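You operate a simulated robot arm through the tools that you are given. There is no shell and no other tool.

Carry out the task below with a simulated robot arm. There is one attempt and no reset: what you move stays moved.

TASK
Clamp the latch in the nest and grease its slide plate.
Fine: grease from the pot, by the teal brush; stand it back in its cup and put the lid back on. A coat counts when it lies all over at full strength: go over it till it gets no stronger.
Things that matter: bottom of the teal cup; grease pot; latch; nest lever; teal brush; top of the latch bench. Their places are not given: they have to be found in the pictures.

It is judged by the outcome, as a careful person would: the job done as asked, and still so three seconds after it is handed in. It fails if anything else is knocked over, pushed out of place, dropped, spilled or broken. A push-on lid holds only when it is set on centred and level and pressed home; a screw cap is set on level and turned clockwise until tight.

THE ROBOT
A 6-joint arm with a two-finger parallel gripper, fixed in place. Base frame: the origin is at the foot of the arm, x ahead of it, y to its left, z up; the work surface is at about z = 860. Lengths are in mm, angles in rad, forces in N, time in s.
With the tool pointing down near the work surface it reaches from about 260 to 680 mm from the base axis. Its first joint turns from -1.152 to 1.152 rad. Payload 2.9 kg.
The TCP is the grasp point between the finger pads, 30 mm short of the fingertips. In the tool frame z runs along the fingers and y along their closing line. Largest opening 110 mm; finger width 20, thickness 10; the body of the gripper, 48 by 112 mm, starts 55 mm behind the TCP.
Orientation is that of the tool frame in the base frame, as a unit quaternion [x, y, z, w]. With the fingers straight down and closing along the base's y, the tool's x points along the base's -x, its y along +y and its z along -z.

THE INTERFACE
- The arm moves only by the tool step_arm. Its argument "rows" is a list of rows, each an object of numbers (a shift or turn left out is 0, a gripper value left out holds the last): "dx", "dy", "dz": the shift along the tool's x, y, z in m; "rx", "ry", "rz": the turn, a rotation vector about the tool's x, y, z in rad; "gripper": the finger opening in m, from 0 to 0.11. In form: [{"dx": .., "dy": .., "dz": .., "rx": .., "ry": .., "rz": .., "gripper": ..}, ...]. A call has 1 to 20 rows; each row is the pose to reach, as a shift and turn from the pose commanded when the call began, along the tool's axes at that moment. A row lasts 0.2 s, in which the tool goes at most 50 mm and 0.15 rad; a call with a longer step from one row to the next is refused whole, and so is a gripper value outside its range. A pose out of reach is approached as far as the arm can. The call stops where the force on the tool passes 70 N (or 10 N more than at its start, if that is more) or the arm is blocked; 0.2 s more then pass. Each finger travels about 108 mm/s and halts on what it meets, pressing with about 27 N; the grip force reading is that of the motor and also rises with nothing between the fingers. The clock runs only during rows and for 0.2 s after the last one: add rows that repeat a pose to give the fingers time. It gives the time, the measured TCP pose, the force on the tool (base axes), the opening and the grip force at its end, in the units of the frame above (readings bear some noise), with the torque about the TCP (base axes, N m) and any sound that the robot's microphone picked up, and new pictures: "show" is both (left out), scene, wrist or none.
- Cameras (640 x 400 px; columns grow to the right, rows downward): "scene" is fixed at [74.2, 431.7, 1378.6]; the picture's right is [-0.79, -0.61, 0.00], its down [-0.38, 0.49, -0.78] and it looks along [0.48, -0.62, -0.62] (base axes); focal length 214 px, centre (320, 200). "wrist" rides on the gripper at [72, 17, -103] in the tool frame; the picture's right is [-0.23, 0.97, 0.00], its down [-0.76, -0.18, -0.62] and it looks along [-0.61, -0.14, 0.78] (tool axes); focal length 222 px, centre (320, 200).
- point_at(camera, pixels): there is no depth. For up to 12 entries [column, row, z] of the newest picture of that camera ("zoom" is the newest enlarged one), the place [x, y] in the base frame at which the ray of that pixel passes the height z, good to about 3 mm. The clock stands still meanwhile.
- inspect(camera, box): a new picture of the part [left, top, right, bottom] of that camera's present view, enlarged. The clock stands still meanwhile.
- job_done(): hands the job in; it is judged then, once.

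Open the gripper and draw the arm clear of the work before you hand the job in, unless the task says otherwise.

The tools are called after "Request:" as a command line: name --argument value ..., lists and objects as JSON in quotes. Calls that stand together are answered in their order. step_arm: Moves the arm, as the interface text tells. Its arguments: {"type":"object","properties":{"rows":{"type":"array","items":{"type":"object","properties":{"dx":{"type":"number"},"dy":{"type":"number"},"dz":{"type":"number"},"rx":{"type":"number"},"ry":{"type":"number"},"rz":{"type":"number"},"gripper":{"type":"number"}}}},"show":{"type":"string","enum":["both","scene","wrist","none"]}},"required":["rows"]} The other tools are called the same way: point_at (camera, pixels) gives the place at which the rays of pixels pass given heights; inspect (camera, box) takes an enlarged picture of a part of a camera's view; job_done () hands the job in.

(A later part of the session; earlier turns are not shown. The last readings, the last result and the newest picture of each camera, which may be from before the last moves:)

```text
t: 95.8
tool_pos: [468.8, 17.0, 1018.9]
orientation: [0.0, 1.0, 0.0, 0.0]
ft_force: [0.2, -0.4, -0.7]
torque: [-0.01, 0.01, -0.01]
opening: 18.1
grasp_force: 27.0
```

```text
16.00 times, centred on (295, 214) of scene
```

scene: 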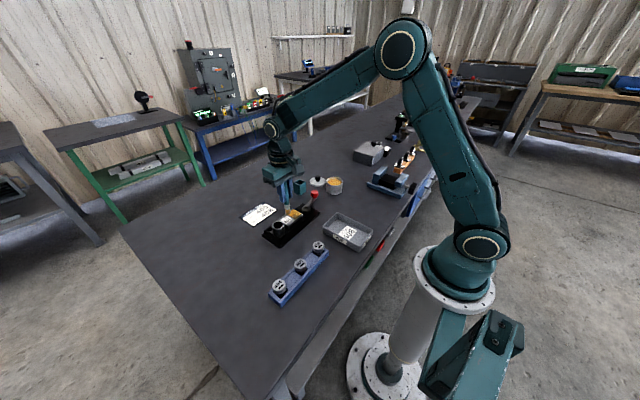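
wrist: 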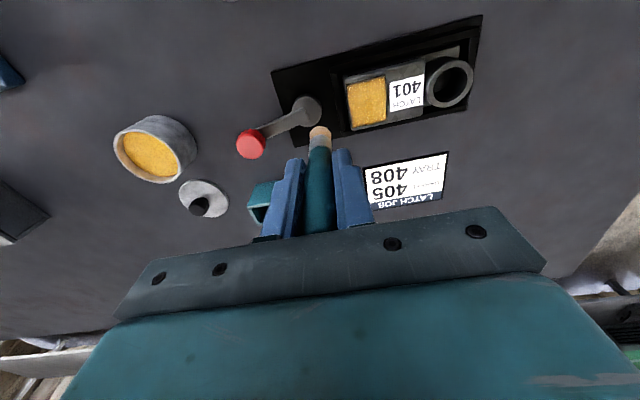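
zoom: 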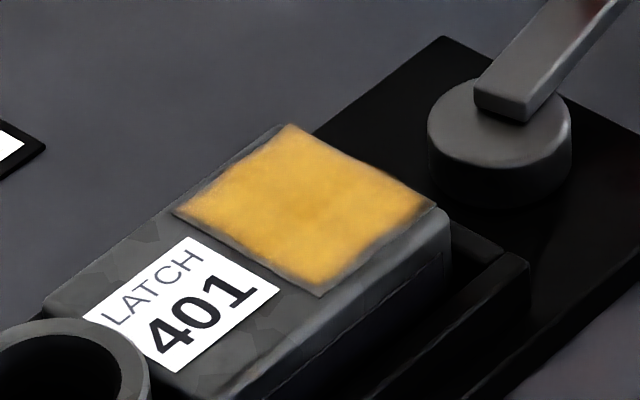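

The coat is even inside, but the x≈444 edge for y 45–65 is still thin where the contact was lightest. I press a bit more there and stroke it repeatedly.

Request:
step_arm --rows '[{"dx": 0.013, "dy": 0.015}, {"dx": 0.027, "dy": 0.03}, {"dx": 0.027, "dy": 0.03, "dz": 0.02}, {"dx": 0.027, "dy": 0.03, "dz": 0.03}, {"dx": 0.027, "dy": 0.03, "dz": 0.0325}, {"dx": 0.027, "dy": 0.03, "dz": 0.0335}, {"dx": 0.027, "dy": 0.037, "dz": 0.0338}, {"dx": 0.027, "dy": 0.045, "dz": 0.0338}, {"dx": 0.027, "dy": 0.053, "dz": 0.0338}, {"dx": 0.025, "dy": 0.053, "dz": 0.0338}, {"dx": 0.025, "dy": 0.045, "dz": 0.0338}, {"dx": 0.025, "dy": 0.037, "dz": 0.0338}, {"dx": 0.025, "dy": 0.03, "dz": 0.0338}, {"dx": 0.028, "dy": 0.03, "dz": 0.0338}, {"dx": 0.028, "dy": 0.037, "dz": 0.0338}, {"dx": 0.028, "dy": 0.045, "dz": 0.0338}, {"dx": 0.028, "dy": 0.053, "dz": 0.0338}, {"dx": 0.023, "dy": 0.049, "dz": 0.0338}, {"dx": 0.023, "dy": 0.04, "dz": 0.0338}, {"dx": 0.023, "dy": 0.031, "dz": 0.0338}]' --show "none"

Request:
inspect --camera "scene" --box '[284, 200, 306, 220]'

Request:
inspect --camera "wrist" --box '[295, 85, 385, 155]'

```text
t: 100.0
tool_pos: [446.9, 46.8, 984.9]
orientation: [-0.001, 1.0, 0.0, 0.001]
ft_force: [0.7, 3.4, 9.2]
torque: [0.41, -0.13, 0.0]
opening: 18.1
grasp_force: 26.6
```

```text
16.00 times, centred on (295, 210) of scene
```

zoom: 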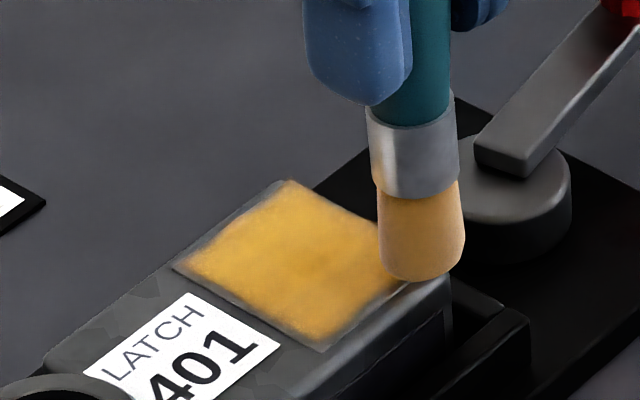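

```text
5.71 times, centred on (340, 120) of wrist
```

zoom: 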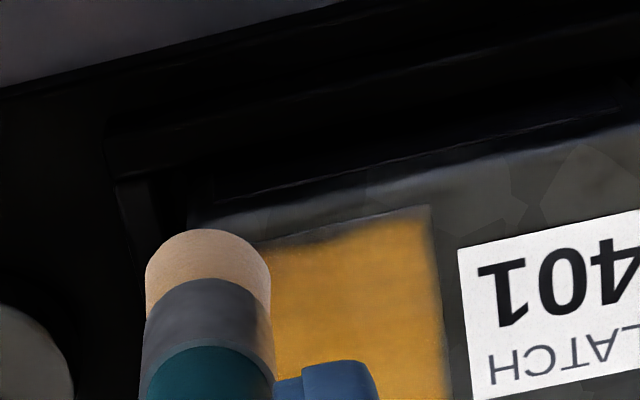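

I reload for a further full pass and check the plate in the scene view while dipping.

Request:
step_arm --rows '[{"dz": -0.02}, {"dz": -0.0461}, {"dx": -0.003, "dy": -0.037, "dz": -0.0461}, {"dx": -0.006, "dy": -0.075, "dz": -0.0461}, {"dx": -0.009, "dy": -0.112, "dz": -0.0461}, {"dx": -0.012, "dy": -0.15, "dz": -0.0461}, {"dx": -0.015, "dy": -0.187, "dz": -0.0461}, {"dx": -0.0185, "dy": -0.22, "dz": -0.0461}, {"dx": -0.0185, "dy": -0.22, "dz": -0.0461}, {"dx": -0.0185, "dy": -0.22, "dz": -0.025}, {"dx": -0.0185, "dy": -0.22, "dz": -0.01}, {"dx": -0.0185, "dy": -0.22, "dz": -0.001}, {"dx": -0.0185, "dy": -0.22, "dz": 0.0025}, {"dx": -0.0185, "dy": -0.22, "dz": 0.0045}, {"dx": -0.0185, "dy": -0.22, "dz": 0.0045}]' --show "none"

Request:
inspect --camera "scene" --box '[286, 205, 304, 222]'

Request:
inspect --camera "scene" --box '[310, 160, 360, 200]'

```text
t: 103.2
tool_pos: [463.4, -174.5, 981.3]
orientation: [0.0, 1.0, -0.001, 0.0]
ft_force: [0.0, -0.2, -1.6]
torque: [0.01, -0.01, -0.01]
opening: 17.9
grasp_force: 27.1
```

```text
16.00 times, centred on (295, 214) of scene
```

zoom: 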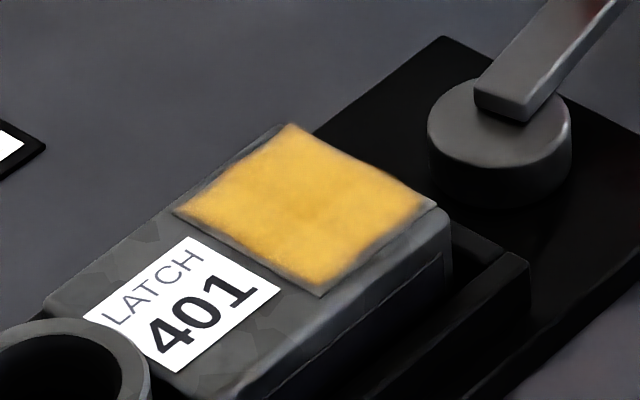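

```text
10.00 times, centred on (335, 180) of scene
```

zoom: 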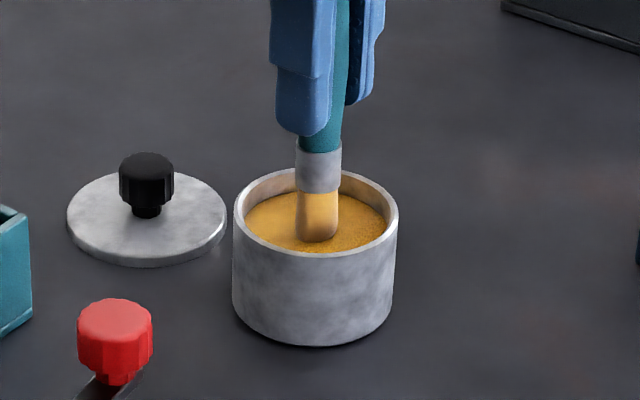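

No contact force: the brush has slid up ~2 mm in the grip. I dip 3 mm deeper to load it.

Request:
step_arm --rows '[{"dz": 0.0015}, {"dz": 0.003}, {"dz": 0.003}]' --show "none"

Request:
inspect --camera "scene" --box '[310, 160, 360, 200]'

```text
t: 104.0
tool_pos: [466.0, -174.3, 980.7]
orientation: [0.0, 1.0, -0.001, 0.002]
ft_force: [-1.6, -0.5, 21.5]
torque: [-0.08, 0.04, 0.0]
opening: 18.2
grasp_force: 26.7
```

```text
10.00 times, centred on (335, 180) of scene
```

zoom: 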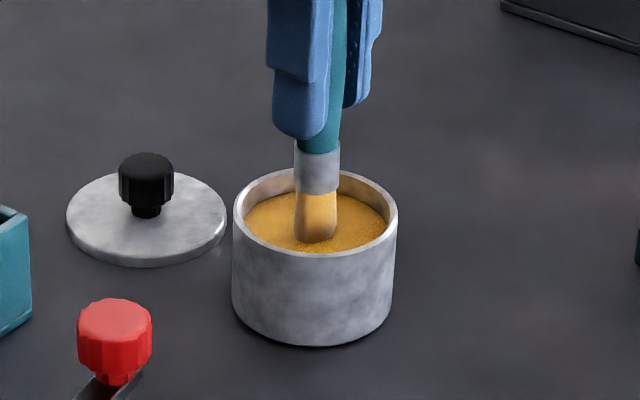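

Loaded (21 N). I return to the plate and land lightly near the corner (443,45).

Request:
step_arm --rows '[{"dz": -0.005}, {"dz": -0.025}, {"dz": -0.0536}, {"dx": 0.004, "dy": 0.035, "dz": -0.0536}, {"dx": 0.008, "dy": 0.075, "dz": -0.0536}, {"dx": 0.013, "dy": 0.115, "dz": -0.0536}, {"dx": 0.018, "dy": 0.155, "dz": -0.0536}, {"dx": 0.021, "dy": 0.195, "dz": -0.0536}, {"dx": 0.0225, "dy": 0.219, "dz": -0.0536}, {"dx": 0.0225, "dy": 0.219, "dz": -0.033}, {"dx": 0.0225, "dy": 0.219, "dz": -0.013}, {"dx": 0.0225, "dy": 0.219, "dz": -0.009}, {"dx": 0.0225, "dy": 0.219, "dz": -0.0077}]' --show "none"

Request:
inspect --camera "scene" --box '[284, 200, 306, 220]'

```text
t: 106.8
tool_pos: [442.1, 45.5, 986.3]
orientation: [0.0, 1.0, 0.0, 0.0]
ft_force: [-0.6, -0.9, -0.5]
torque: [-0.02, -0.01, 0.0]
opening: 18.0
grasp_force: 26.6
```

```text
16.00 times, centred on (295, 210) of scene
```

zoom: 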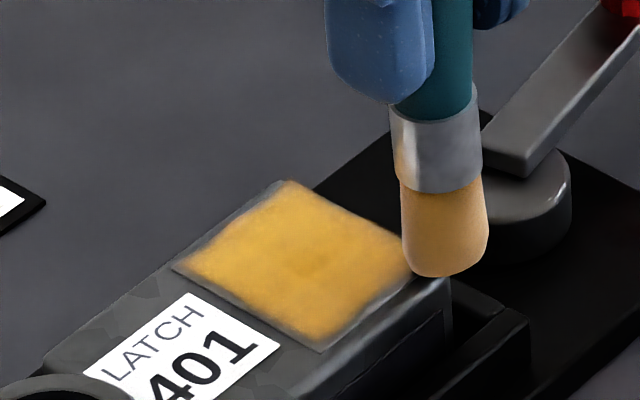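

Not touching yet; I lower in 1 mm steps until light contact.

Request:
step_arm --rows '[{"dz": 0.001}, {"dz": 0.002}, {"dz": 0.003}]' --show "none"

```text
t: 107.6
tool_pos: [440.9, 44.9, 983.4]
orientation: [0.0, 1.0, 0.0, 0.001]
ft_force: [-3.5, -2.9, 12.3]
torque: [-0.16, 0.22, -0.03]
opening: 18.2
grasp_force: 26.3
```

Contact at ~12 N at the corner; I ease to a lighter height and paint the near half in strokes along y.

Request:
step_arm --rows '[{"dx": -0.001, "dy": 0.002, "dz": -0.0008}, {"dx": -0.001, "dy": 0.012, "dz": -0.0008}, {"dx": -0.001, "dy": 0.023, "dz": -0.0008}, {"dx": -0.001, "dy": 0.035, "dz": -0.0008}, {"dx": -0.005, "dy": 0.035, "dz": -0.0008}, {"dx": -0.005, "dy": 0.023, "dz": -0.0008}, {"dx": -0.005, "dy": 0.012, "dz": -0.0008}, {"dx": -0.005, "dy": 0.001, "dz": -0.0008}, {"dx": -0.01, "dy": 0.001, "dz": -0.0008}, {"dx": -0.01, "dy": 0.012, "dz": -0.0008}, {"dx": -0.01, "dy": 0.023, "dz": -0.0008}, {"dx": -0.01, "dy": 0.035, "dz": -0.0008}, {"dx": -0.015, "dy": 0.035, "dz": -0.0008}, {"dx": -0.015, "dy": 0.023, "dz": -0.0008}, {"dx": -0.015, "dy": 0.012, "dz": -0.0008}, {"dx": -0.015, "dy": 0.001, "dz": -0.0008}, {"dx": -0.02, "dy": 0.001, "dz": -0.0008}, {"dx": -0.02, "dy": 0.012, "dz": -0.0008}, {"dx": -0.02, "dy": 0.023, "dz": -0.0008}, {"dx": -0.02, "dy": 0.035, "dz": -0.0008}]' --show "none"

Request:
inspect --camera "scene" --box '[284, 200, 306, 220]'

```text
t: 111.8
tool_pos: [462.8, 79.4, 984.3]
orientation: [0.0, 1.0, 0.0, 0.0]
ft_force: [-0.3, -0.1, 2.2]
torque: [-0.09, -0.05, -0.01]
opening: 17.8
grasp_force: 27.3
```

```text
16.00 times, centred on (295, 210) of scene
```

zoom: 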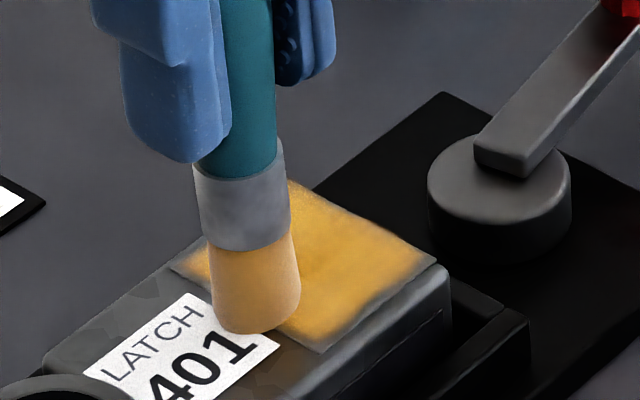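

Light contact holds. I continue over the far half.

Request:
step_arm --rows '[{"dx": -0.005, "dy": 0.0, "dz": 0.0002}, {"dx": -0.005, "dy": -0.012, "dz": 0.0003}, {"dx": -0.005, "dy": -0.023, "dz": 0.0003}, {"dx": -0.005, "dy": -0.034, "dz": 0.0003}, {"dx": -0.01, "dy": -0.034, "dz": 0.0003}, {"dx": -0.01, "dy": -0.023, "dz": 0.0003}, {"dx": -0.01, "dy": -0.012, "dz": 0.0003}, {"dx": -0.01, "dy": 0.0, "dz": 0.0003}, {"dx": -0.015, "dy": 0.0, "dz": 0.0003}, {"dx": -0.015, "dy": -0.012, "dz": 0.0003}, {"dx": -0.015, "dy": -0.023, "dz": 0.0003}, {"dx": -0.015, "dy": -0.034, "dz": 0.0003}, {"dx": -0.02, "dy": -0.034, "dz": 0.0003}, {"dx": -0.02, "dy": -0.023, "dz": 0.0003}, {"dx": -0.02, "dy": -0.012, "dz": 0.0003}, {"dx": -0.02, "dy": 0.0, "dz": 0.0003}, {"dx": -0.024, "dy": 0.0, "dz": 0.0003}, {"dx": -0.024, "dy": -0.012, "dz": 0.0003}, {"dx": -0.024, "dy": -0.023, "dz": 0.0003}, {"dx": -0.024, "dy": -0.034, "dz": 0.0003}]' --show "none"

Request:
inspect --camera "wrist" --box '[300, 65, 380, 130]'

Request:
inspect --camera "scene" --box '[284, 200, 306, 220]'

```text
t: 116.0
tool_pos: [487.3, 45.5, 983.5]
orientation: [0.0, 1.0, -0.001, 0.0]
ft_force: [-0.1, 0.5, -1.1]
torque: [-0.05, 0.02, 0.03]
opening: 17.7
grasp_force: 26.8
```

```text
6.15 times, centred on (340, 98) of wrist
```

zoom: 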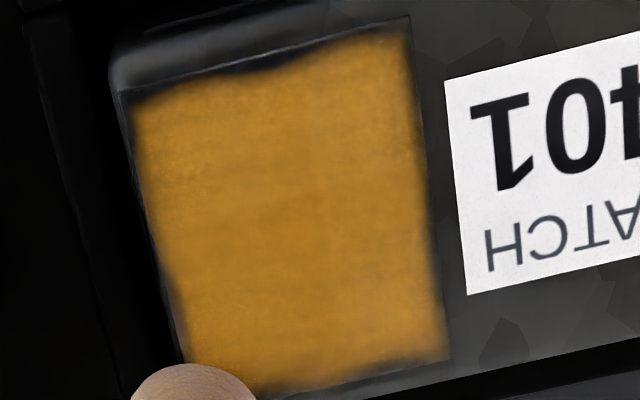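

```text
16.00 times, centred on (295, 210) of scene
```

zoom: 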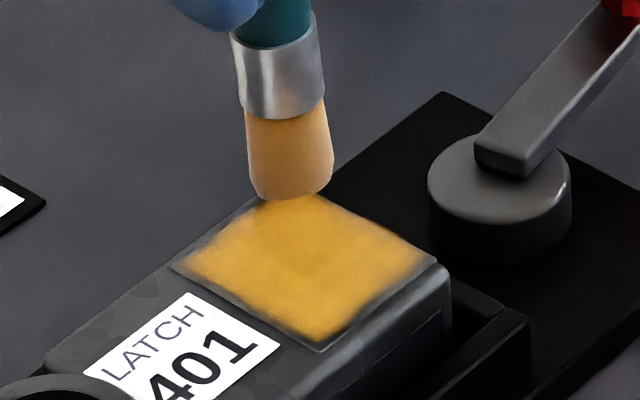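

The coat is now denser and uniform; only the x≈444 edge near y 45–62 still shows ~2 mm thin. I reload for one more round focused there.

Request:
step_arm --rows '[{"dz": -0.02}, {"dz": -0.0484}, {"dx": 0.0035, "dy": -0.037, "dz": -0.0484}, {"dx": 0.007, "dy": -0.075, "dz": -0.0484}, {"dx": 0.0105, "dy": -0.112, "dz": -0.0484}, {"dx": 0.014, "dy": -0.15, "dz": -0.0484}, {"dx": 0.018, "dy": -0.187, "dz": -0.0484}, {"dx": 0.0215, "dy": -0.22, "dz": -0.0484}, {"dx": 0.0215, "dy": -0.22, "dz": -0.0484}, {"dx": 0.0215, "dy": -0.22, "dz": -0.028}, {"dx": 0.0215, "dy": -0.22, "dz": -0.012}, {"dx": 0.0215, "dy": -0.22, "dz": -0.002}, {"dx": 0.0215, "dy": -0.22, "dz": 0.002}, {"dx": 0.0215, "dy": -0.22, "dz": 0.0045}, {"dx": 0.0215, "dy": -0.22, "dz": 0.0055}]' --show "none"

Request:
inspect --camera "scene" --box '[286, 205, 304, 222]'

Request:
inspect --camera "scene" --box '[310, 160, 360, 200]'

```text
t: 119.2
tool_pos: [464.2, -174.4, 979.3]
orientation: [0.0, 1.0, -0.001, 0.0]
ft_force: [-3.4, 1.0, 10.3]
torque: [0.09, 0.16, 0.03]
opening: 18.1
grasp_force: 26.8
```

```text
16.00 times, centred on (295, 214) of scene
```

zoom: 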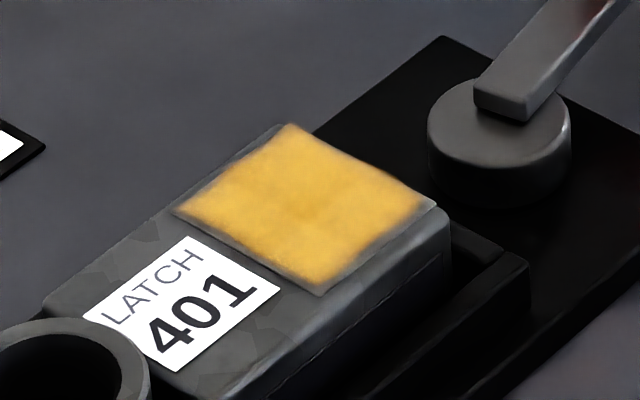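

```text
10.00 times, centred on (335, 180) of scene
```

zoom: 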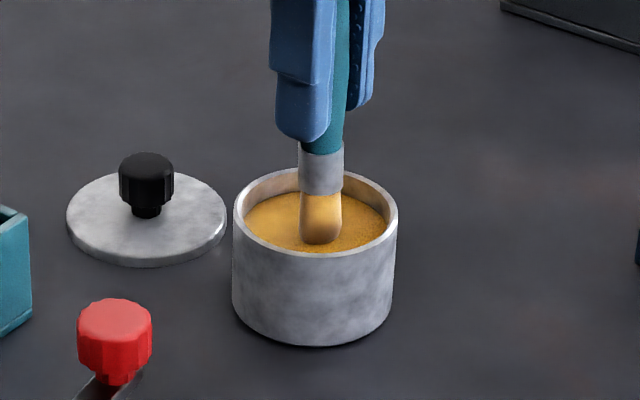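

The plate looks unchanged from before (no stronger), margins included. One more edge round for certainty: I return near (446,46) and land lightly.

Request:
step_arm --rows '[{"dz": -0.005}, {"dz": -0.025}, {"dz": -0.0539}, {"dx": 0.0035, "dy": 0.035, "dz": -0.0539}, {"dx": 0.007, "dy": 0.075, "dz": -0.0539}, {"dx": 0.011, "dy": 0.115, "dz": -0.0539}, {"dx": 0.015, "dy": 0.155, "dz": -0.0539}, {"dx": 0.018, "dy": 0.195, "dz": -0.0539}, {"dx": 0.0195, "dy": 0.22, "dz": -0.0539}, {"dx": 0.0195, "dy": 0.22, "dz": -0.033}, {"dx": 0.0195, "dy": 0.22, "dz": -0.012}, {"dx": 0.0195, "dy": 0.22, "dz": -0.007}, {"dx": 0.0195, "dy": 0.22, "dz": 0.0055}, {"dx": 0.0195, "dy": 0.22, "dz": 0.0055}]' --show "none"

```text
t: 122.2
tool_pos: [446.0, 46.6, 973.6]
orientation: [0.0, 1.0, 0.001, 0.002]
ft_force: [2.5, 1.1, 19.0]
torque: [0.14, -0.38, -0.01]
opening: 18.5
grasp_force: 27.1
```

I mistyped the last descent, so the brush slid up ~11 mm in the grip against the plate (19 N, nothing else touched). I ease up a millimetre and check the posture.

Request:
step_arm --rows '[{"dz": -0.001}, {"dz": -0.0012}]' --show "both"

Request:
inspect --camera "scene" --box '[270, 175, 320, 225]'

Request:
inspect --camera "wrist" --box '[265, 80, 385, 240]'

```text
t: 122.8
tool_pos: [445.9, 46.5, 973.7]
orientation: [0.0, 1.0, 0.0, 0.0]
ft_force: [5.5, 0.3, 11.3]
torque: [0.04, -0.47, -0.03]
opening: 18.2
grasp_force: 27.2
```

scene: 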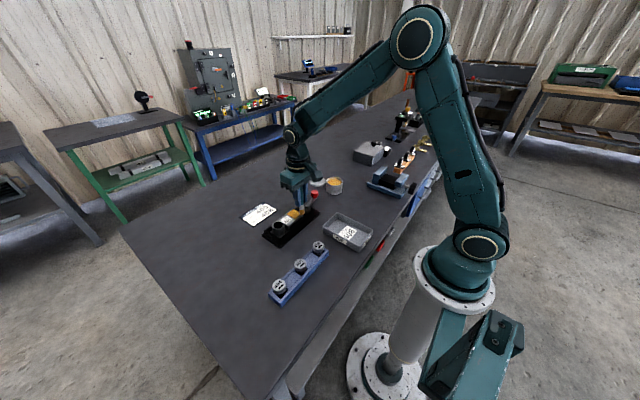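
wrist: 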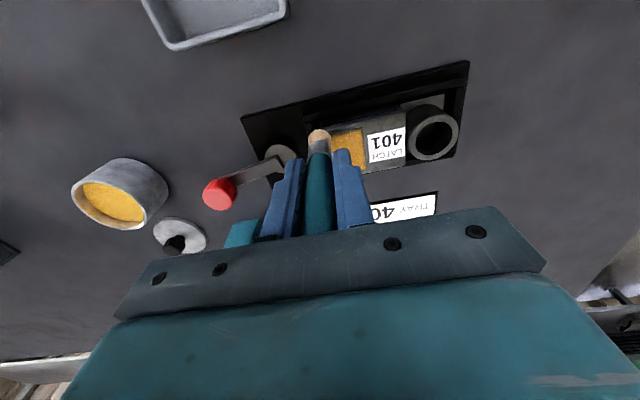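

```text
8.00 times, centred on (295, 200) of scene
```

zoom: 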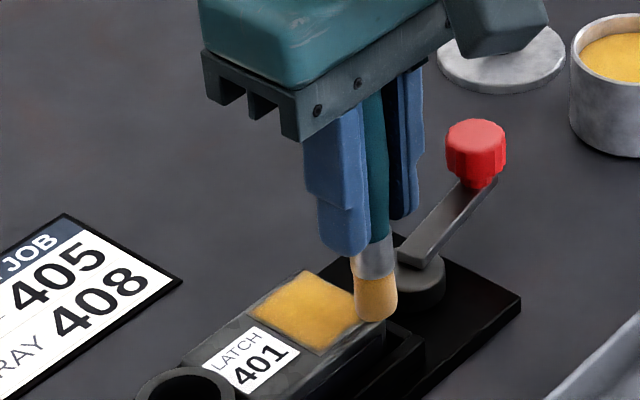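

```text
2.50 times, centred on (325, 160) of wrist
```

zoom: 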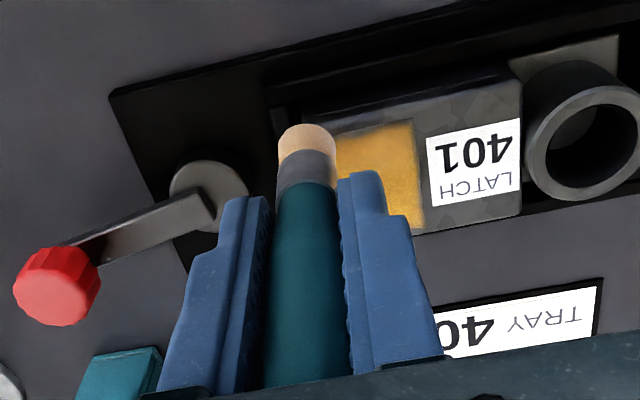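

Brush is upright and sound, just gripped lower. I stroke the near edge repeatedly at light pressure, then along the y≈45 edge.

Request:
step_arm --rows '[{"dx": 0.001, "dy": 0.004, "dz": -0.0005}, {"dx": 0.001, "dy": 0.012, "dz": -0.0005}, {"dx": 0.001, "dy": 0.02, "dz": -0.0005}, {"dx": 0.001, "dy": 0.028, "dz": -0.0005}, {"dx": 0.001, "dy": 0.034, "dz": -0.0005}, {"dx": 0.003, "dy": 0.034, "dz": -0.0005}, {"dx": 0.003, "dy": 0.024, "dz": -0.0005}, {"dx": 0.003, "dy": 0.014, "dz": -0.0005}, {"dx": 0.003, "dy": 0.004, "dz": -0.0005}, {"dx": 0.003, "dy": -0.001, "dz": -0.0005}, {"dx": 0.001, "dy": 0.006, "dz": -0.0005}, {"dx": 0.001, "dy": 0.014, "dz": -0.0005}, {"dx": 0.001, "dy": 0.022, "dz": -0.0005}, {"dx": 0.003, "dy": 0.014, "dz": -0.0005}, {"dx": 0.003, "dy": 0.006, "dz": -0.0005}, {"dx": 0.002, "dy": -0.001, "dz": -0.0005}, {"dx": -0.006, "dy": -0.001, "dz": -0.0005}, {"dx": -0.016, "dy": -0.001, "dz": -0.0005}, {"dx": -0.028, "dy": -0.001, "dz": -0.0005}, {"dx": -0.04, "dy": -0.001, "dz": -0.0005}]' --show "none"

Request:
inspect --camera "wrist" --box '[300, 55, 380, 120]'

Request:
inspect --camera "scene" --box '[284, 200, 306, 220]'

```text
t: 127.0
tool_pos: [485.4, 44.5, 972.7]
orientation: [0.0, 1.0, 0.0, 0.0]
ft_force: [-0.7, -0.6, -0.2]
torque: [0.0, 0.03, -0.01]
opening: 18.3
grasp_force: 26.5
```

```text
6.15 times, centred on (340, 88) of wrist
```

zoom: 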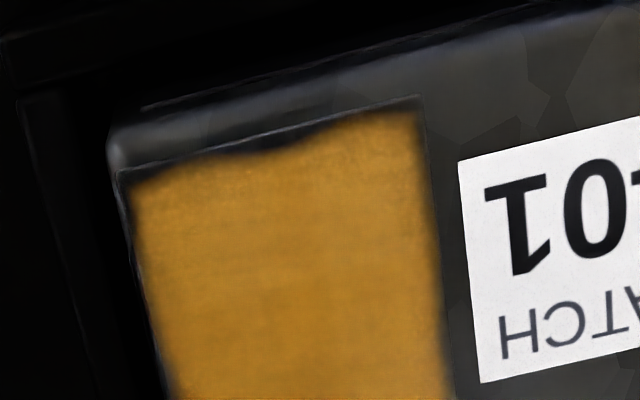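

```text
16.00 times, centred on (295, 210) of scene
```

zoom: 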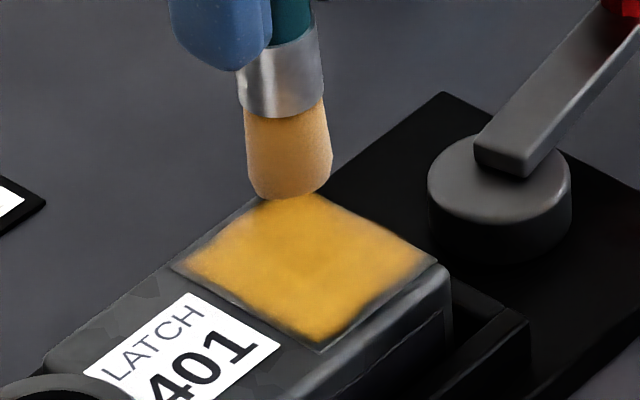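

The edge notch keeps the same shape after repeated loaded strokes, so it is the coat's natural border. I run one last full serpentine with firm light contact to be sure the interior is at full strength.

Request:
step_arm --rows '[{"dx": 0.0, "dy": 0.003, "dz": 0.0009}, {"dx": 0.014, "dy": 0.003, "dz": 0.0009}, {"dx": 0.028, "dy": 0.003, "dz": 0.0009}, {"dx": 0.042, "dy": 0.003, "dz": 0.0009}, {"dx": 0.042, "dy": 0.01, "dz": 0.0009}, {"dx": 0.028, "dy": 0.01, "dz": 0.0009}, {"dx": 0.014, "dy": 0.01, "dz": 0.0009}, {"dx": 0.0, "dy": 0.01, "dz": 0.0009}, {"dx": 0.0, "dy": 0.017, "dz": 0.0009}, {"dx": 0.014, "dy": 0.017, "dz": 0.0009}, {"dx": 0.028, "dy": 0.017, "dz": 0.0009}, {"dx": 0.042, "dy": 0.017, "dz": 0.0009}, {"dx": 0.042, "dy": 0.024, "dz": 0.0009}, {"dx": 0.028, "dy": 0.024, "dz": 0.0009}, {"dx": 0.014, "dy": 0.024, "dz": 0.0009}, {"dx": 0.0, "dy": 0.024, "dz": 0.0009}, {"dx": 0.0, "dy": 0.031, "dz": 0.0009}, {"dx": 0.014, "dy": 0.031, "dz": 0.0009}, {"dx": 0.028, "dy": 0.031, "dz": 0.0009}, {"dx": 0.042, "dy": 0.031, "dz": 0.0009}]' --show "none"

Request:
inspect --camera "scene" --box '[284, 200, 306, 220]'

```text
t: 131.2
tool_pos: [442.0, 76.4, 973.8]
orientation: [0.0, 1.0, 0.0, 0.0]
ft_force: [-0.4, -0.3, 0.2]
torque: [0.02, 0.01, 0.0]
opening: 17.9
grasp_force: 27.0
```

```text
16.00 times, centred on (295, 210) of scene
```

zoom: 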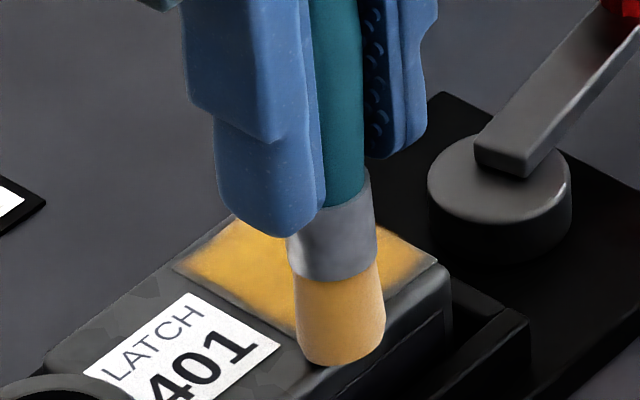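

I check the contact force at the plate's middle to know whether that pass was touching.

Request:
step_arm --rows '[{"dx": -0.01, "dy": -0.006, "dz": 0.0}, {"dx": -0.021, "dy": -0.013, "dz": 0.0004}, {"dx": -0.021, "dy": -0.013, "dz": 0.0008}]' --show "none"

Request:
inspect --camera "scene" --box '[284, 200, 306, 220]'

```text
t: 132.0
tool_pos: [465.1, 63.3, 973.9]
orientation: [0.0, 1.0, 0.001, 0.0]
ft_force: [0.3, 0.0, -1.3]
torque: [-0.02, -0.02, -0.02]
opening: 18.0
grasp_force: 27.3
```

```text
16.00 times, centred on (295, 210) of scene
```

zoom: 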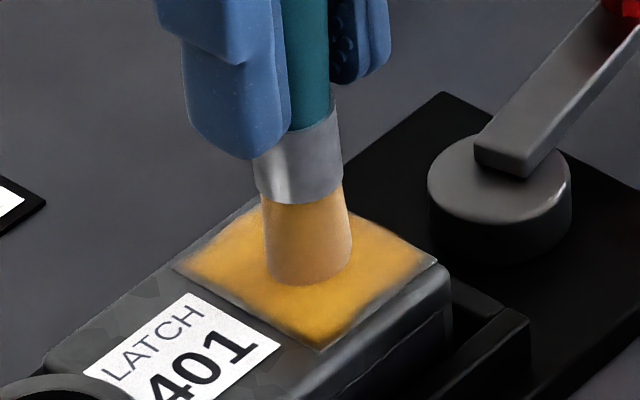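

Barely touching here; I lower by 1 mm and check.

Request:
step_arm --rows '[{"dz": 0.0006}, {"dz": 0.0012}]' --show "none"

```text
t: 132.6
tool_pos: [464.8, 63.5, 972.5]
orientation: [0.0, 1.0, 0.0, 0.001]
ft_force: [-1.9, 1.3, 9.9]
torque: [0.02, 0.06, -0.02]
opening: 17.9
grasp_force: 27.0
```

Good contact (10 N). I repeat the full serpentine at this height.

Request:
step_arm --rows '[{"dx": -0.009, "dy": -0.008, "dz": -0.0002}, {"dx": -0.02, "dy": -0.016, "dz": -0.0002}, {"dx": -0.007, "dy": -0.016, "dz": -0.0002}, {"dx": 0.007, "dy": -0.016, "dz": -0.0002}, {"dx": 0.02, "dy": -0.016, "dz": -0.0002}, {"dx": 0.02, "dy": -0.009, "dz": -0.0002}, {"dx": 0.007, "dy": -0.009, "dz": -0.0002}, {"dx": -0.007, "dy": -0.009, "dz": -0.0002}, {"dx": -0.02, "dy": -0.009, "dz": -0.0002}, {"dx": -0.02, "dy": -0.002, "dz": -0.0002}, {"dx": -0.007, "dy": -0.002, "dz": -0.0002}, {"dx": 0.007, "dy": -0.002, "dz": -0.0002}, {"dx": 0.02, "dy": -0.002, "dz": -0.0002}, {"dx": 0.02, "dy": 0.005, "dz": -0.0002}, {"dx": 0.007, "dy": 0.005, "dz": -0.0002}, {"dx": -0.007, "dy": 0.005, "dz": -0.0002}, {"dx": -0.02, "dy": 0.005, "dz": -0.0002}, {"dx": -0.02, "dy": 0.012, "dz": -0.0002}, {"dx": 0.0, "dy": 0.012, "dz": -0.0002}, {"dx": 0.02, "dy": 0.012, "dz": -0.0002}]' --show "none"

Request:
inspect --camera "wrist" --box '[290, 75, 370, 140]'

```text
t: 136.8
tool_pos: [444.1, 75.3, 972.9]
orientation: [0.0, 1.0, 0.0, 0.0]
ft_force: [1.1, 0.9, -0.7]
torque: [0.0, 0.0, -0.01]
opening: 18.2
grasp_force: 26.8
```

```text
6.15 times, centred on (330, 108) of wrist
```

zoom: 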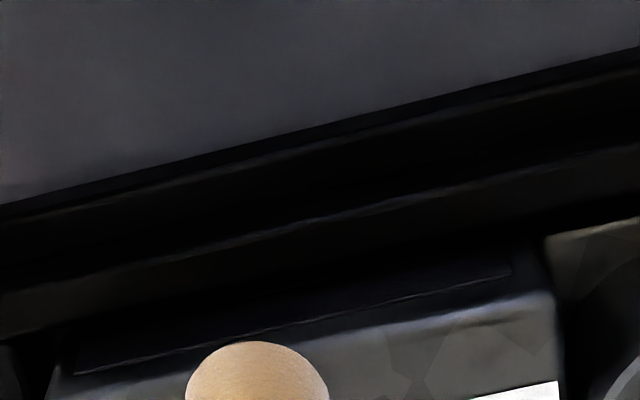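

At this near edge the force is about zero, so the edge has been under-contacted. I lower here in half-millimetre steps to get real contact.

Request:
step_arm --rows '[{"dz": 0.0007}, {"dz": 0.0014}]' --show "none"

```text
t: 137.4
tool_pos: [444.2, 75.6, 971.9]
orientation: [0.0, 1.0, 0.0, 0.001]
ft_force: [-0.7, 0.0, 4.9]
torque: [0.01, 0.03, -0.02]
opening: 17.7
grasp_force: 27.4
```

Contact 5 N. I stroke along the near edge and read the force at its end.

Request:
step_arm --rows '[{"dx": 0.0, "dy": 0.005, "dz": 0.0003}, {"dx": 0.0, "dy": -0.003, "dz": 0.0003}, {"dx": 0.0, "dy": -0.011, "dz": 0.0003}, {"dx": 0.0, "dy": -0.019, "dz": 0.0003}, {"dx": 0.0, "dy": -0.028, "dz": 0.0003}]' --show "none"

```text
t: 138.6
tool_pos: [444.4, 47.3, 969.7]
orientation: [0.0, 1.0, 0.0, 0.001]
ft_force: [1.8, 8.4, 19.9]
torque: [0.6, -0.22, 0.09]
opening: 18.2
grasp_force: 26.9
```

Solid contact there now (20 N). I stroke the near edge back and forth, easing slightly.

Request:
step_arm --rows '[{"dx": 0.001, "dy": 0.005, "dz": -0.0004}, {"dx": 0.001, "dy": 0.011, "dz": -0.0004}, {"dx": 0.001, "dy": 0.018, "dz": -0.0004}, {"dx": 0.002, "dy": 0.018, "dz": -0.0004}, {"dx": 0.002, "dy": 0.011, "dz": -0.0004}, {"dx": 0.002, "dy": 0.005, "dz": -0.0004}, {"dx": 0.002, "dy": -0.001, "dz": -0.0004}, {"dx": -0.002, "dy": -0.001, "dz": -0.0004}, {"dx": -0.002, "dy": 0.008, "dz": -0.0004}, {"dx": -0.002, "dy": 0.017, "dz": -0.0004}, {"dx": -0.002, "dy": 0.026, "dz": -0.0004}, {"dx": -0.002, "dy": 0.033, "dz": -0.0004}, {"dx": 0.001, "dy": 0.033, "dz": -0.0004}, {"dx": 0.001, "dy": 0.026, "dz": -0.0004}, {"dx": 0.001, "dy": 0.019, "dz": -0.0004}, {"dx": 0.001, "dy": 0.012, "dz": -0.0004}, {"dx": 0.001, "dy": 0.005, "dz": -0.0004}, {"dx": 0.001, "dy": -0.001, "dz": -0.0004}]' --show "none"

Request:
step_arm --rows '[{"dz": -0.02}, {"dz": -0.05}, {"dx": -0.013, "dy": -0.015, "dz": -0.05}, {"dx": -0.026, "dy": -0.031, "dz": -0.05}, {"dx": -0.026, "dy": -0.031, "dz": -0.05}]' --show "wrist"

Request:
inspect --camera "wrist" --box '[340, 75, 400, 125]'

Request:
inspect --camera "scene" --box '[286, 205, 304, 222]'

```text
t: 142.4
tool_pos: [444.8, 46.3, 969.9]
orientation: [0.0, 1.0, 0.0, 0.001]
ft_force: [0.3, 4.0, 8.7]
torque: [0.25, -0.04, 0.02]
opening: 17.7
grasp_force: 27.6
```

```text
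t: 143.6
tool_pos: [470.7, 13.5, 1019.1]
orientation: [0.001, 1.0, 0.0, -0.001]
ft_force: [-0.1, 0.0, -0.7]
torque: [-0.02, 0.01, -0.01]
opening: 17.9
grasp_force: 27.3
```

wrist: 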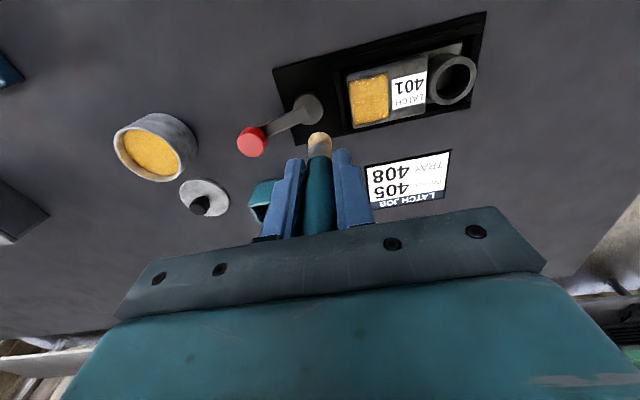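

```text
8.00 times, centred on (370, 100) of wrist
```

zoom: 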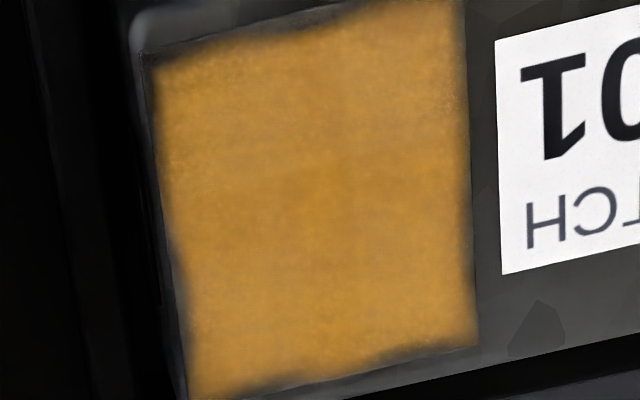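

```text
16.00 times, centred on (295, 214) of scene
```

zoom: 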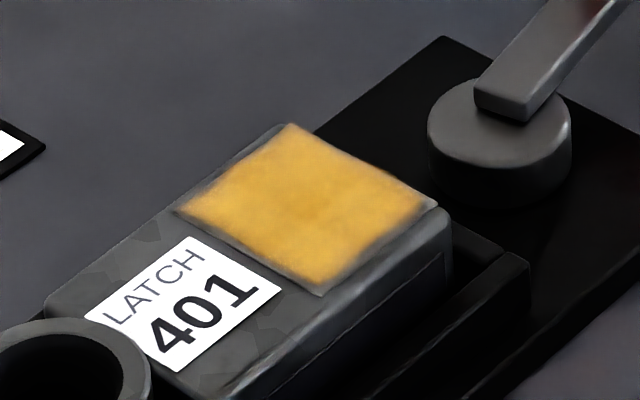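

The notch at the near edge has filled in somewhat. I take a better-framed zoom to judge all four edges.

Request:
inspect --camera "wrist" --box '[338, 62, 402, 134]'

```text
5.56 times, centred on (370, 98) of wrist
```

zoom: 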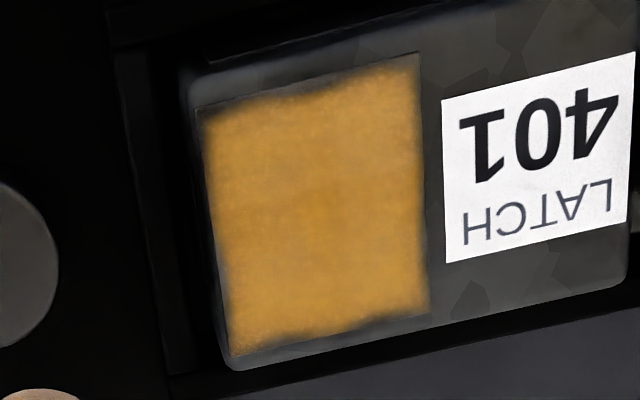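

I reload once more for a last firm perimeter and fill pass (allowing for the brush creeping up in the grip).

Request:
step_arm --rows '[{"dx": 0.001, "dy": -0.04}, {"dx": 0.002, "dy": -0.085}, {"dx": 0.003, "dy": -0.13}, {"dx": 0.004, "dy": -0.172}, {"dx": 0.0045, "dy": -0.189}, {"dx": 0.0045, "dy": -0.189, "dz": 0.02}, {"dx": 0.0045, "dy": -0.189, "dz": 0.04}, {"dx": 0.0045, "dy": -0.189, "dz": 0.05}, {"dx": 0.0045, "dy": -0.189, "dz": 0.0525}, {"dx": 0.0045, "dy": -0.189, "dz": 0.0545}, {"dx": 0.0045, "dy": -0.189, "dz": 0.0545}]' --show "none"

Request:
inspect --camera "scene" --box '[310, 160, 360, 200]'

```text
t: 146.0
tool_pos: [465.2, -172.8, 965.8]
orientation: [0.0, 1.0, 0.0, 0.001]
ft_force: [-0.7, 0.8, 3.8]
torque: [0.01, 0.05, 0.0]
opening: 17.9
grasp_force: 26.8
```

```text
10.00 times, centred on (335, 180) of scene
```

zoom: 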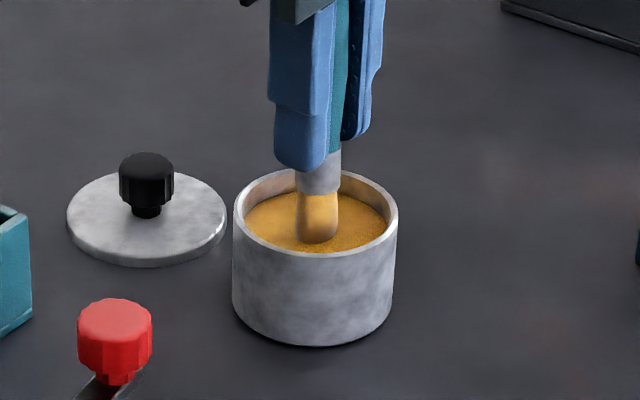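

Loaded. I lift and return to (446,63), landing at about contact height 971.

Request:
step_arm --rows '[{"dz": -0.01}, {"dz": -0.03}, {"dz": -0.0545}, {"dx": 0.0035, "dy": 0.04, "dz": -0.0545}, {"dx": 0.007, "dy": 0.08, "dz": -0.0545}, {"dx": 0.01, "dy": 0.12, "dz": -0.0545}, {"dx": 0.0135, "dy": 0.16, "dz": -0.0545}, {"dx": 0.017, "dy": 0.2, "dz": -0.0545}, {"dx": 0.0195, "dy": 0.237, "dz": -0.0545}, {"dx": 0.0195, "dy": 0.237, "dz": -0.03}, {"dx": 0.0195, "dy": 0.237, "dz": -0.01}, {"dx": 0.0195, "dy": 0.237, "dz": -0.0065}, {"dx": 0.0195, "dy": 0.237, "dz": -0.0056}]' --show "none"

```text
t: 148.8
tool_pos: [444.9, 63.6, 970.2]
orientation: [0.0, 1.0, 0.0, 0.0]
ft_force: [0.0, -0.2, 0.4]
torque: [0.0, -0.01, 0.02]
opening: 18.1
grasp_force: 26.7
```

Just touching. I run the perimeter while lowering very slightly to keep contact.

Request:
step_arm --rows '[{"dx": 0.001, "dy": 0.0, "dz": 0.0008}, {"dx": 0.001, "dy": -0.008, "dz": 0.0009}, {"dx": 0.001, "dy": -0.017, "dz": 0.001}, {"dx": 0.003, "dy": -0.017, "dz": 0.001}, {"dx": 0.003, "dy": -0.008, "dz": 0.0011}, {"dx": 0.003, "dy": 0.001, "dz": 0.0011}, {"dx": 0.003, "dy": 0.01, "dz": 0.0012}, {"dx": 0.003, "dy": 0.017, "dz": 0.0012}, {"dx": -0.008, "dy": 0.017, "dz": 0.0013}, {"dx": -0.019, "dy": 0.017, "dz": 0.0013}, {"dx": -0.03, "dy": 0.017, "dz": 0.0014}, {"dx": -0.041, "dy": 0.017, "dz": 0.0014}, {"dx": -0.041, "dy": 0.008, "dz": 0.0015}, {"dx": -0.041, "dy": -0.001, "dz": 0.0015}, {"dx": -0.041, "dy": -0.01, "dz": 0.0016}, {"dx": -0.041, "dy": -0.017, "dz": 0.0016}, {"dx": -0.03, "dy": -0.017, "dz": 0.0017}, {"dx": -0.019, "dy": -0.017, "dz": 0.0017}, {"dx": -0.008, "dy": -0.017, "dz": 0.0018}, {"dx": 0.001, "dy": -0.015, "dz": 0.0018}]' --show "none"

Request:
inspect --camera "scene" --box '[284, 200, 306, 220]'

```text
t: 153.0
tool_pos: [445.2, 49.9, 969.5]
orientation: [0.0, 1.0, 0.001, 0.0]
ft_force: [4.3, -1.8, 8.9]
torque: [-0.1, -0.42, -0.02]
opening: 18.0
grasp_force: 27.1
```

```text
16.00 times, centred on (295, 210) of scene
```

zoom: 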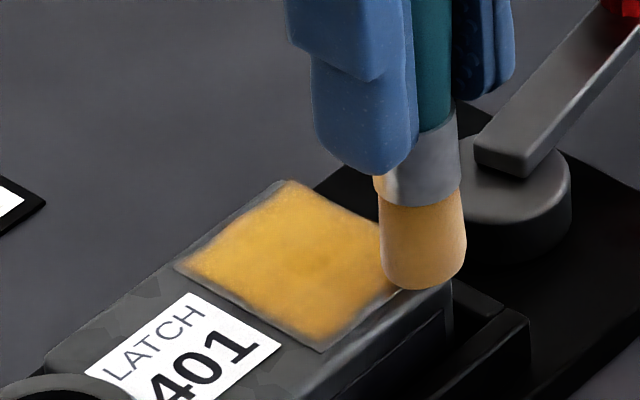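

Contact held (9 N). Now the interior, strokes along y, again creeping down slightly.

Request:
step_arm --rows '[{"dx": -0.005, "dy": 0.0, "dz": 0.0}, {"dx": -0.005, "dy": 0.016, "dz": 0.0}, {"dx": -0.005, "dy": 0.031, "dz": 0.0001}, {"dx": -0.011, "dy": 0.031, "dz": 0.0001}, {"dx": -0.011, "dy": 0.016, "dz": 0.0002}, {"dx": -0.011, "dy": 0.0, "dz": 0.0002}, {"dx": -0.017, "dy": 0.0, "dz": 0.0003}, {"dx": -0.017, "dy": 0.016, "dz": 0.0003}, {"dx": -0.017, "dy": 0.031, "dz": 0.0004}, {"dx": -0.023, "dy": 0.031, "dz": 0.0004}, {"dx": -0.023, "dy": 0.016, "dz": 0.0005}, {"dx": -0.023, "dy": 0.0, "dz": 0.0005}, {"dx": -0.029, "dy": 0.0, "dz": 0.0006}, {"dx": -0.029, "dy": 0.016, "dz": 0.0006}, {"dx": -0.029, "dy": 0.031, "dz": 0.0007}, {"dx": -0.035, "dy": 0.031, "dz": 0.0007}, {"dx": -0.035, "dy": 0.016, "dz": 0.0008}, {"dx": -0.035, "dy": 0.0, "dz": 0.0008}, {"dx": -0.04, "dy": 0.008, "dz": 0.0009}, {"dx": -0.04, "dy": 0.024, "dz": 0.0009}]' --show "none"

Request:
step_arm --rows '[{"dz": -0.02}, {"dz": -0.05}, {"dx": 0.008, "dy": -0.029, "dz": -0.05}, {"dx": 0.015, "dy": -0.057, "dz": -0.05}, {"dx": 0.015, "dy": -0.057, "dz": -0.05}]' --show "wrist"

Request:
inspect --camera "wrist" --box '[338, 62, 402, 134]'

Request:
inspect --camera "scene" --box '[286, 205, 304, 222]'

```text
t: 157.2
tool_pos: [484.3, 72.5, 969.9]
orientation: [0.0, 1.0, -0.001, 0.002]
ft_force: [1.0, -7.4, 17.1]
torque: [-0.49, -0.14, -0.06]
opening: 17.9
grasp_force: 26.7
```

```text
t: 158.4
tool_pos: [468.6, 14.1, 1019.6]
orientation: [-0.001, 1.0, 0.0, -0.001]
ft_force: [0.1, 0.2, 0.2]
torque: [0.0, 0.01, 0.0]
opening: 18.1
grasp_force: 27.1
```

wrist: 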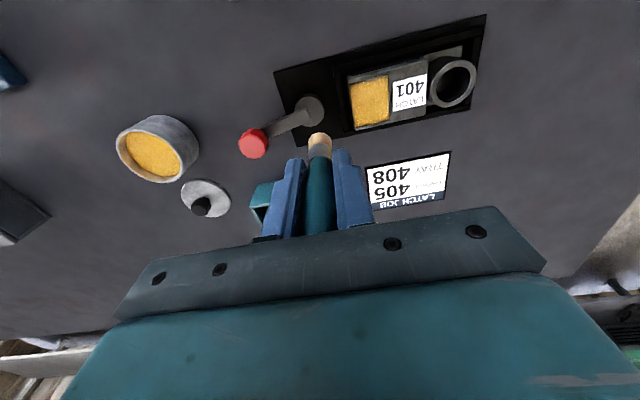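

```text
5.56 times, centred on (370, 98) of wrist
```

zoom: 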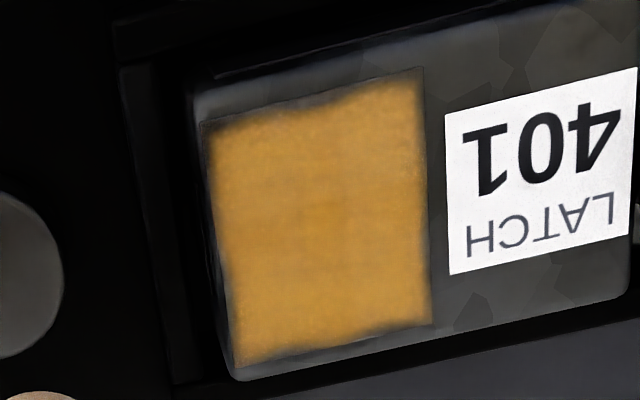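

```text
16.00 times, centred on (295, 214) of scene
```

zoom: 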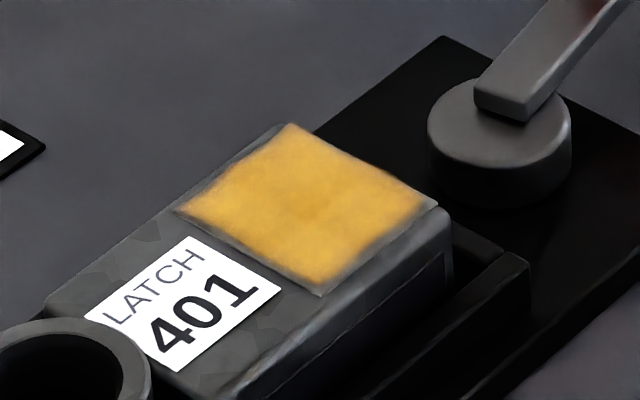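

No further change in strength or extent: the coat is at its full state. Now I carry the brush over its cup at (570,−81).

Request:
step_arm --rows '[{"dx": -0.025, "dy": -0.024}, {"dx": -0.055, "dy": -0.053}, {"dx": -0.085, "dy": -0.082}, {"dx": -0.1, "dy": -0.096}, {"dx": -0.1, "dy": -0.096}]'

Request:
inspect --camera "scene" --box '[275, 150, 325, 200]'

Request:
inspect --camera "wrist" --box '[260, 80, 380, 190]'

```text
t: 159.6
tool_pos: [565.8, -82.3, 1021.5]
orientation: [0.0, 1.0, -0.001, 0.0]
ft_force: [0.3, 0.6, -0.3]
torque: [0.0, -0.02, 0.01]
opening: 18.0
grasp_force: 27.5
```

scene: 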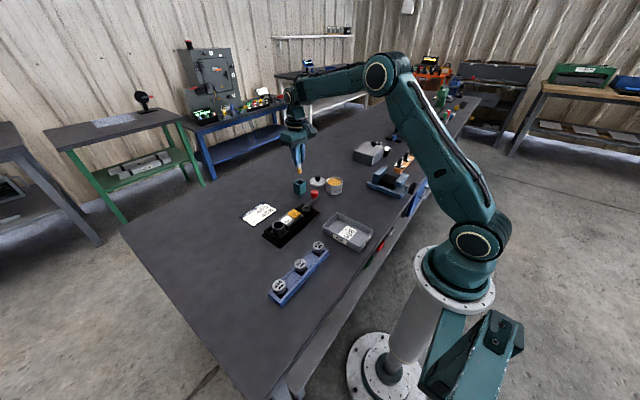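
wrist: 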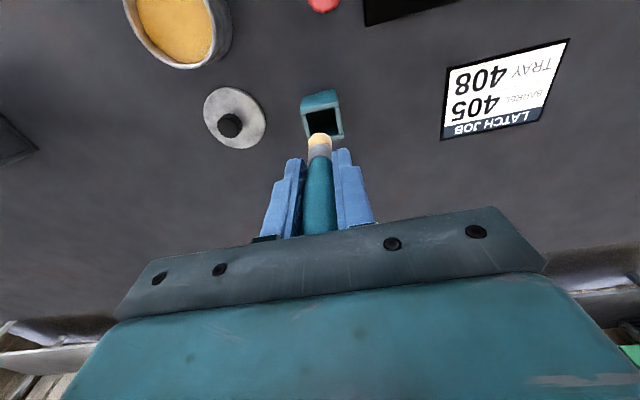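

```text
8.00 times, centred on (300, 175) of scene
```

zoom: 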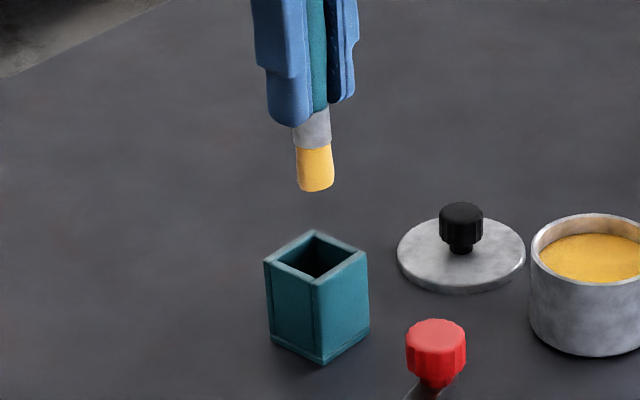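

```text
3.64 times, centred on (320, 135) of wrist
```

zoom: 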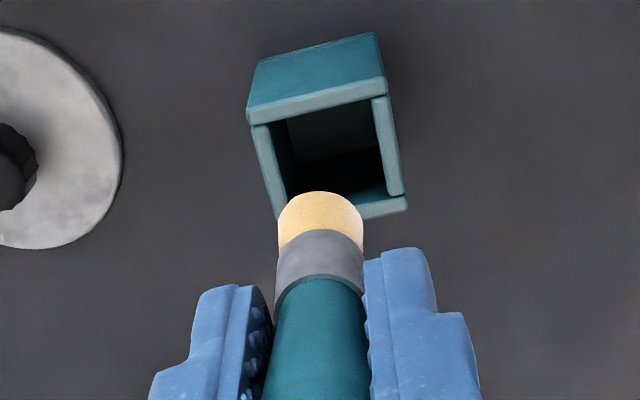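

I query the cup rim centre and brush tip from both views.

Request:
point_at --camera "zoom" --pixels '[[250, 120, 907], [386, 84, 907], [407, 205, 907], [275, 215, 907], [288, 125, 904], [370, 98, 904], [386, 192, 904], [320, 196, 950], [320, 200, 948]]'

Request:
point_at --camera "scene" --pixels '[[299.5, 182.1, 907], [293.0, 182.7, 907], [306.0, 181.5, 907], [299.75, 185.4, 907], [299.4, 178.8, 907], [299.5, 173.6, 945], [299.5, 173.6, 950], [299.5, 173.6, 955]]'

```text
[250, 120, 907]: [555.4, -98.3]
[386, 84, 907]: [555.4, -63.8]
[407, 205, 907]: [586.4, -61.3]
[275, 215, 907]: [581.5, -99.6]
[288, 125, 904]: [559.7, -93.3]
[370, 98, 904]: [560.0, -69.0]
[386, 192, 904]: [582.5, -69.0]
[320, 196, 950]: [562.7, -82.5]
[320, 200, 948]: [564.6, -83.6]
```

```text
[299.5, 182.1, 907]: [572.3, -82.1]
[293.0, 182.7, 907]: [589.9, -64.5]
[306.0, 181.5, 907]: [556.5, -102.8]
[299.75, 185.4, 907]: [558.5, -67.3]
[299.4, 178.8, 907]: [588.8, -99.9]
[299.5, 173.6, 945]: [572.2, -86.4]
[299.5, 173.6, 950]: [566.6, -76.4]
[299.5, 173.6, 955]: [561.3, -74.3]
```

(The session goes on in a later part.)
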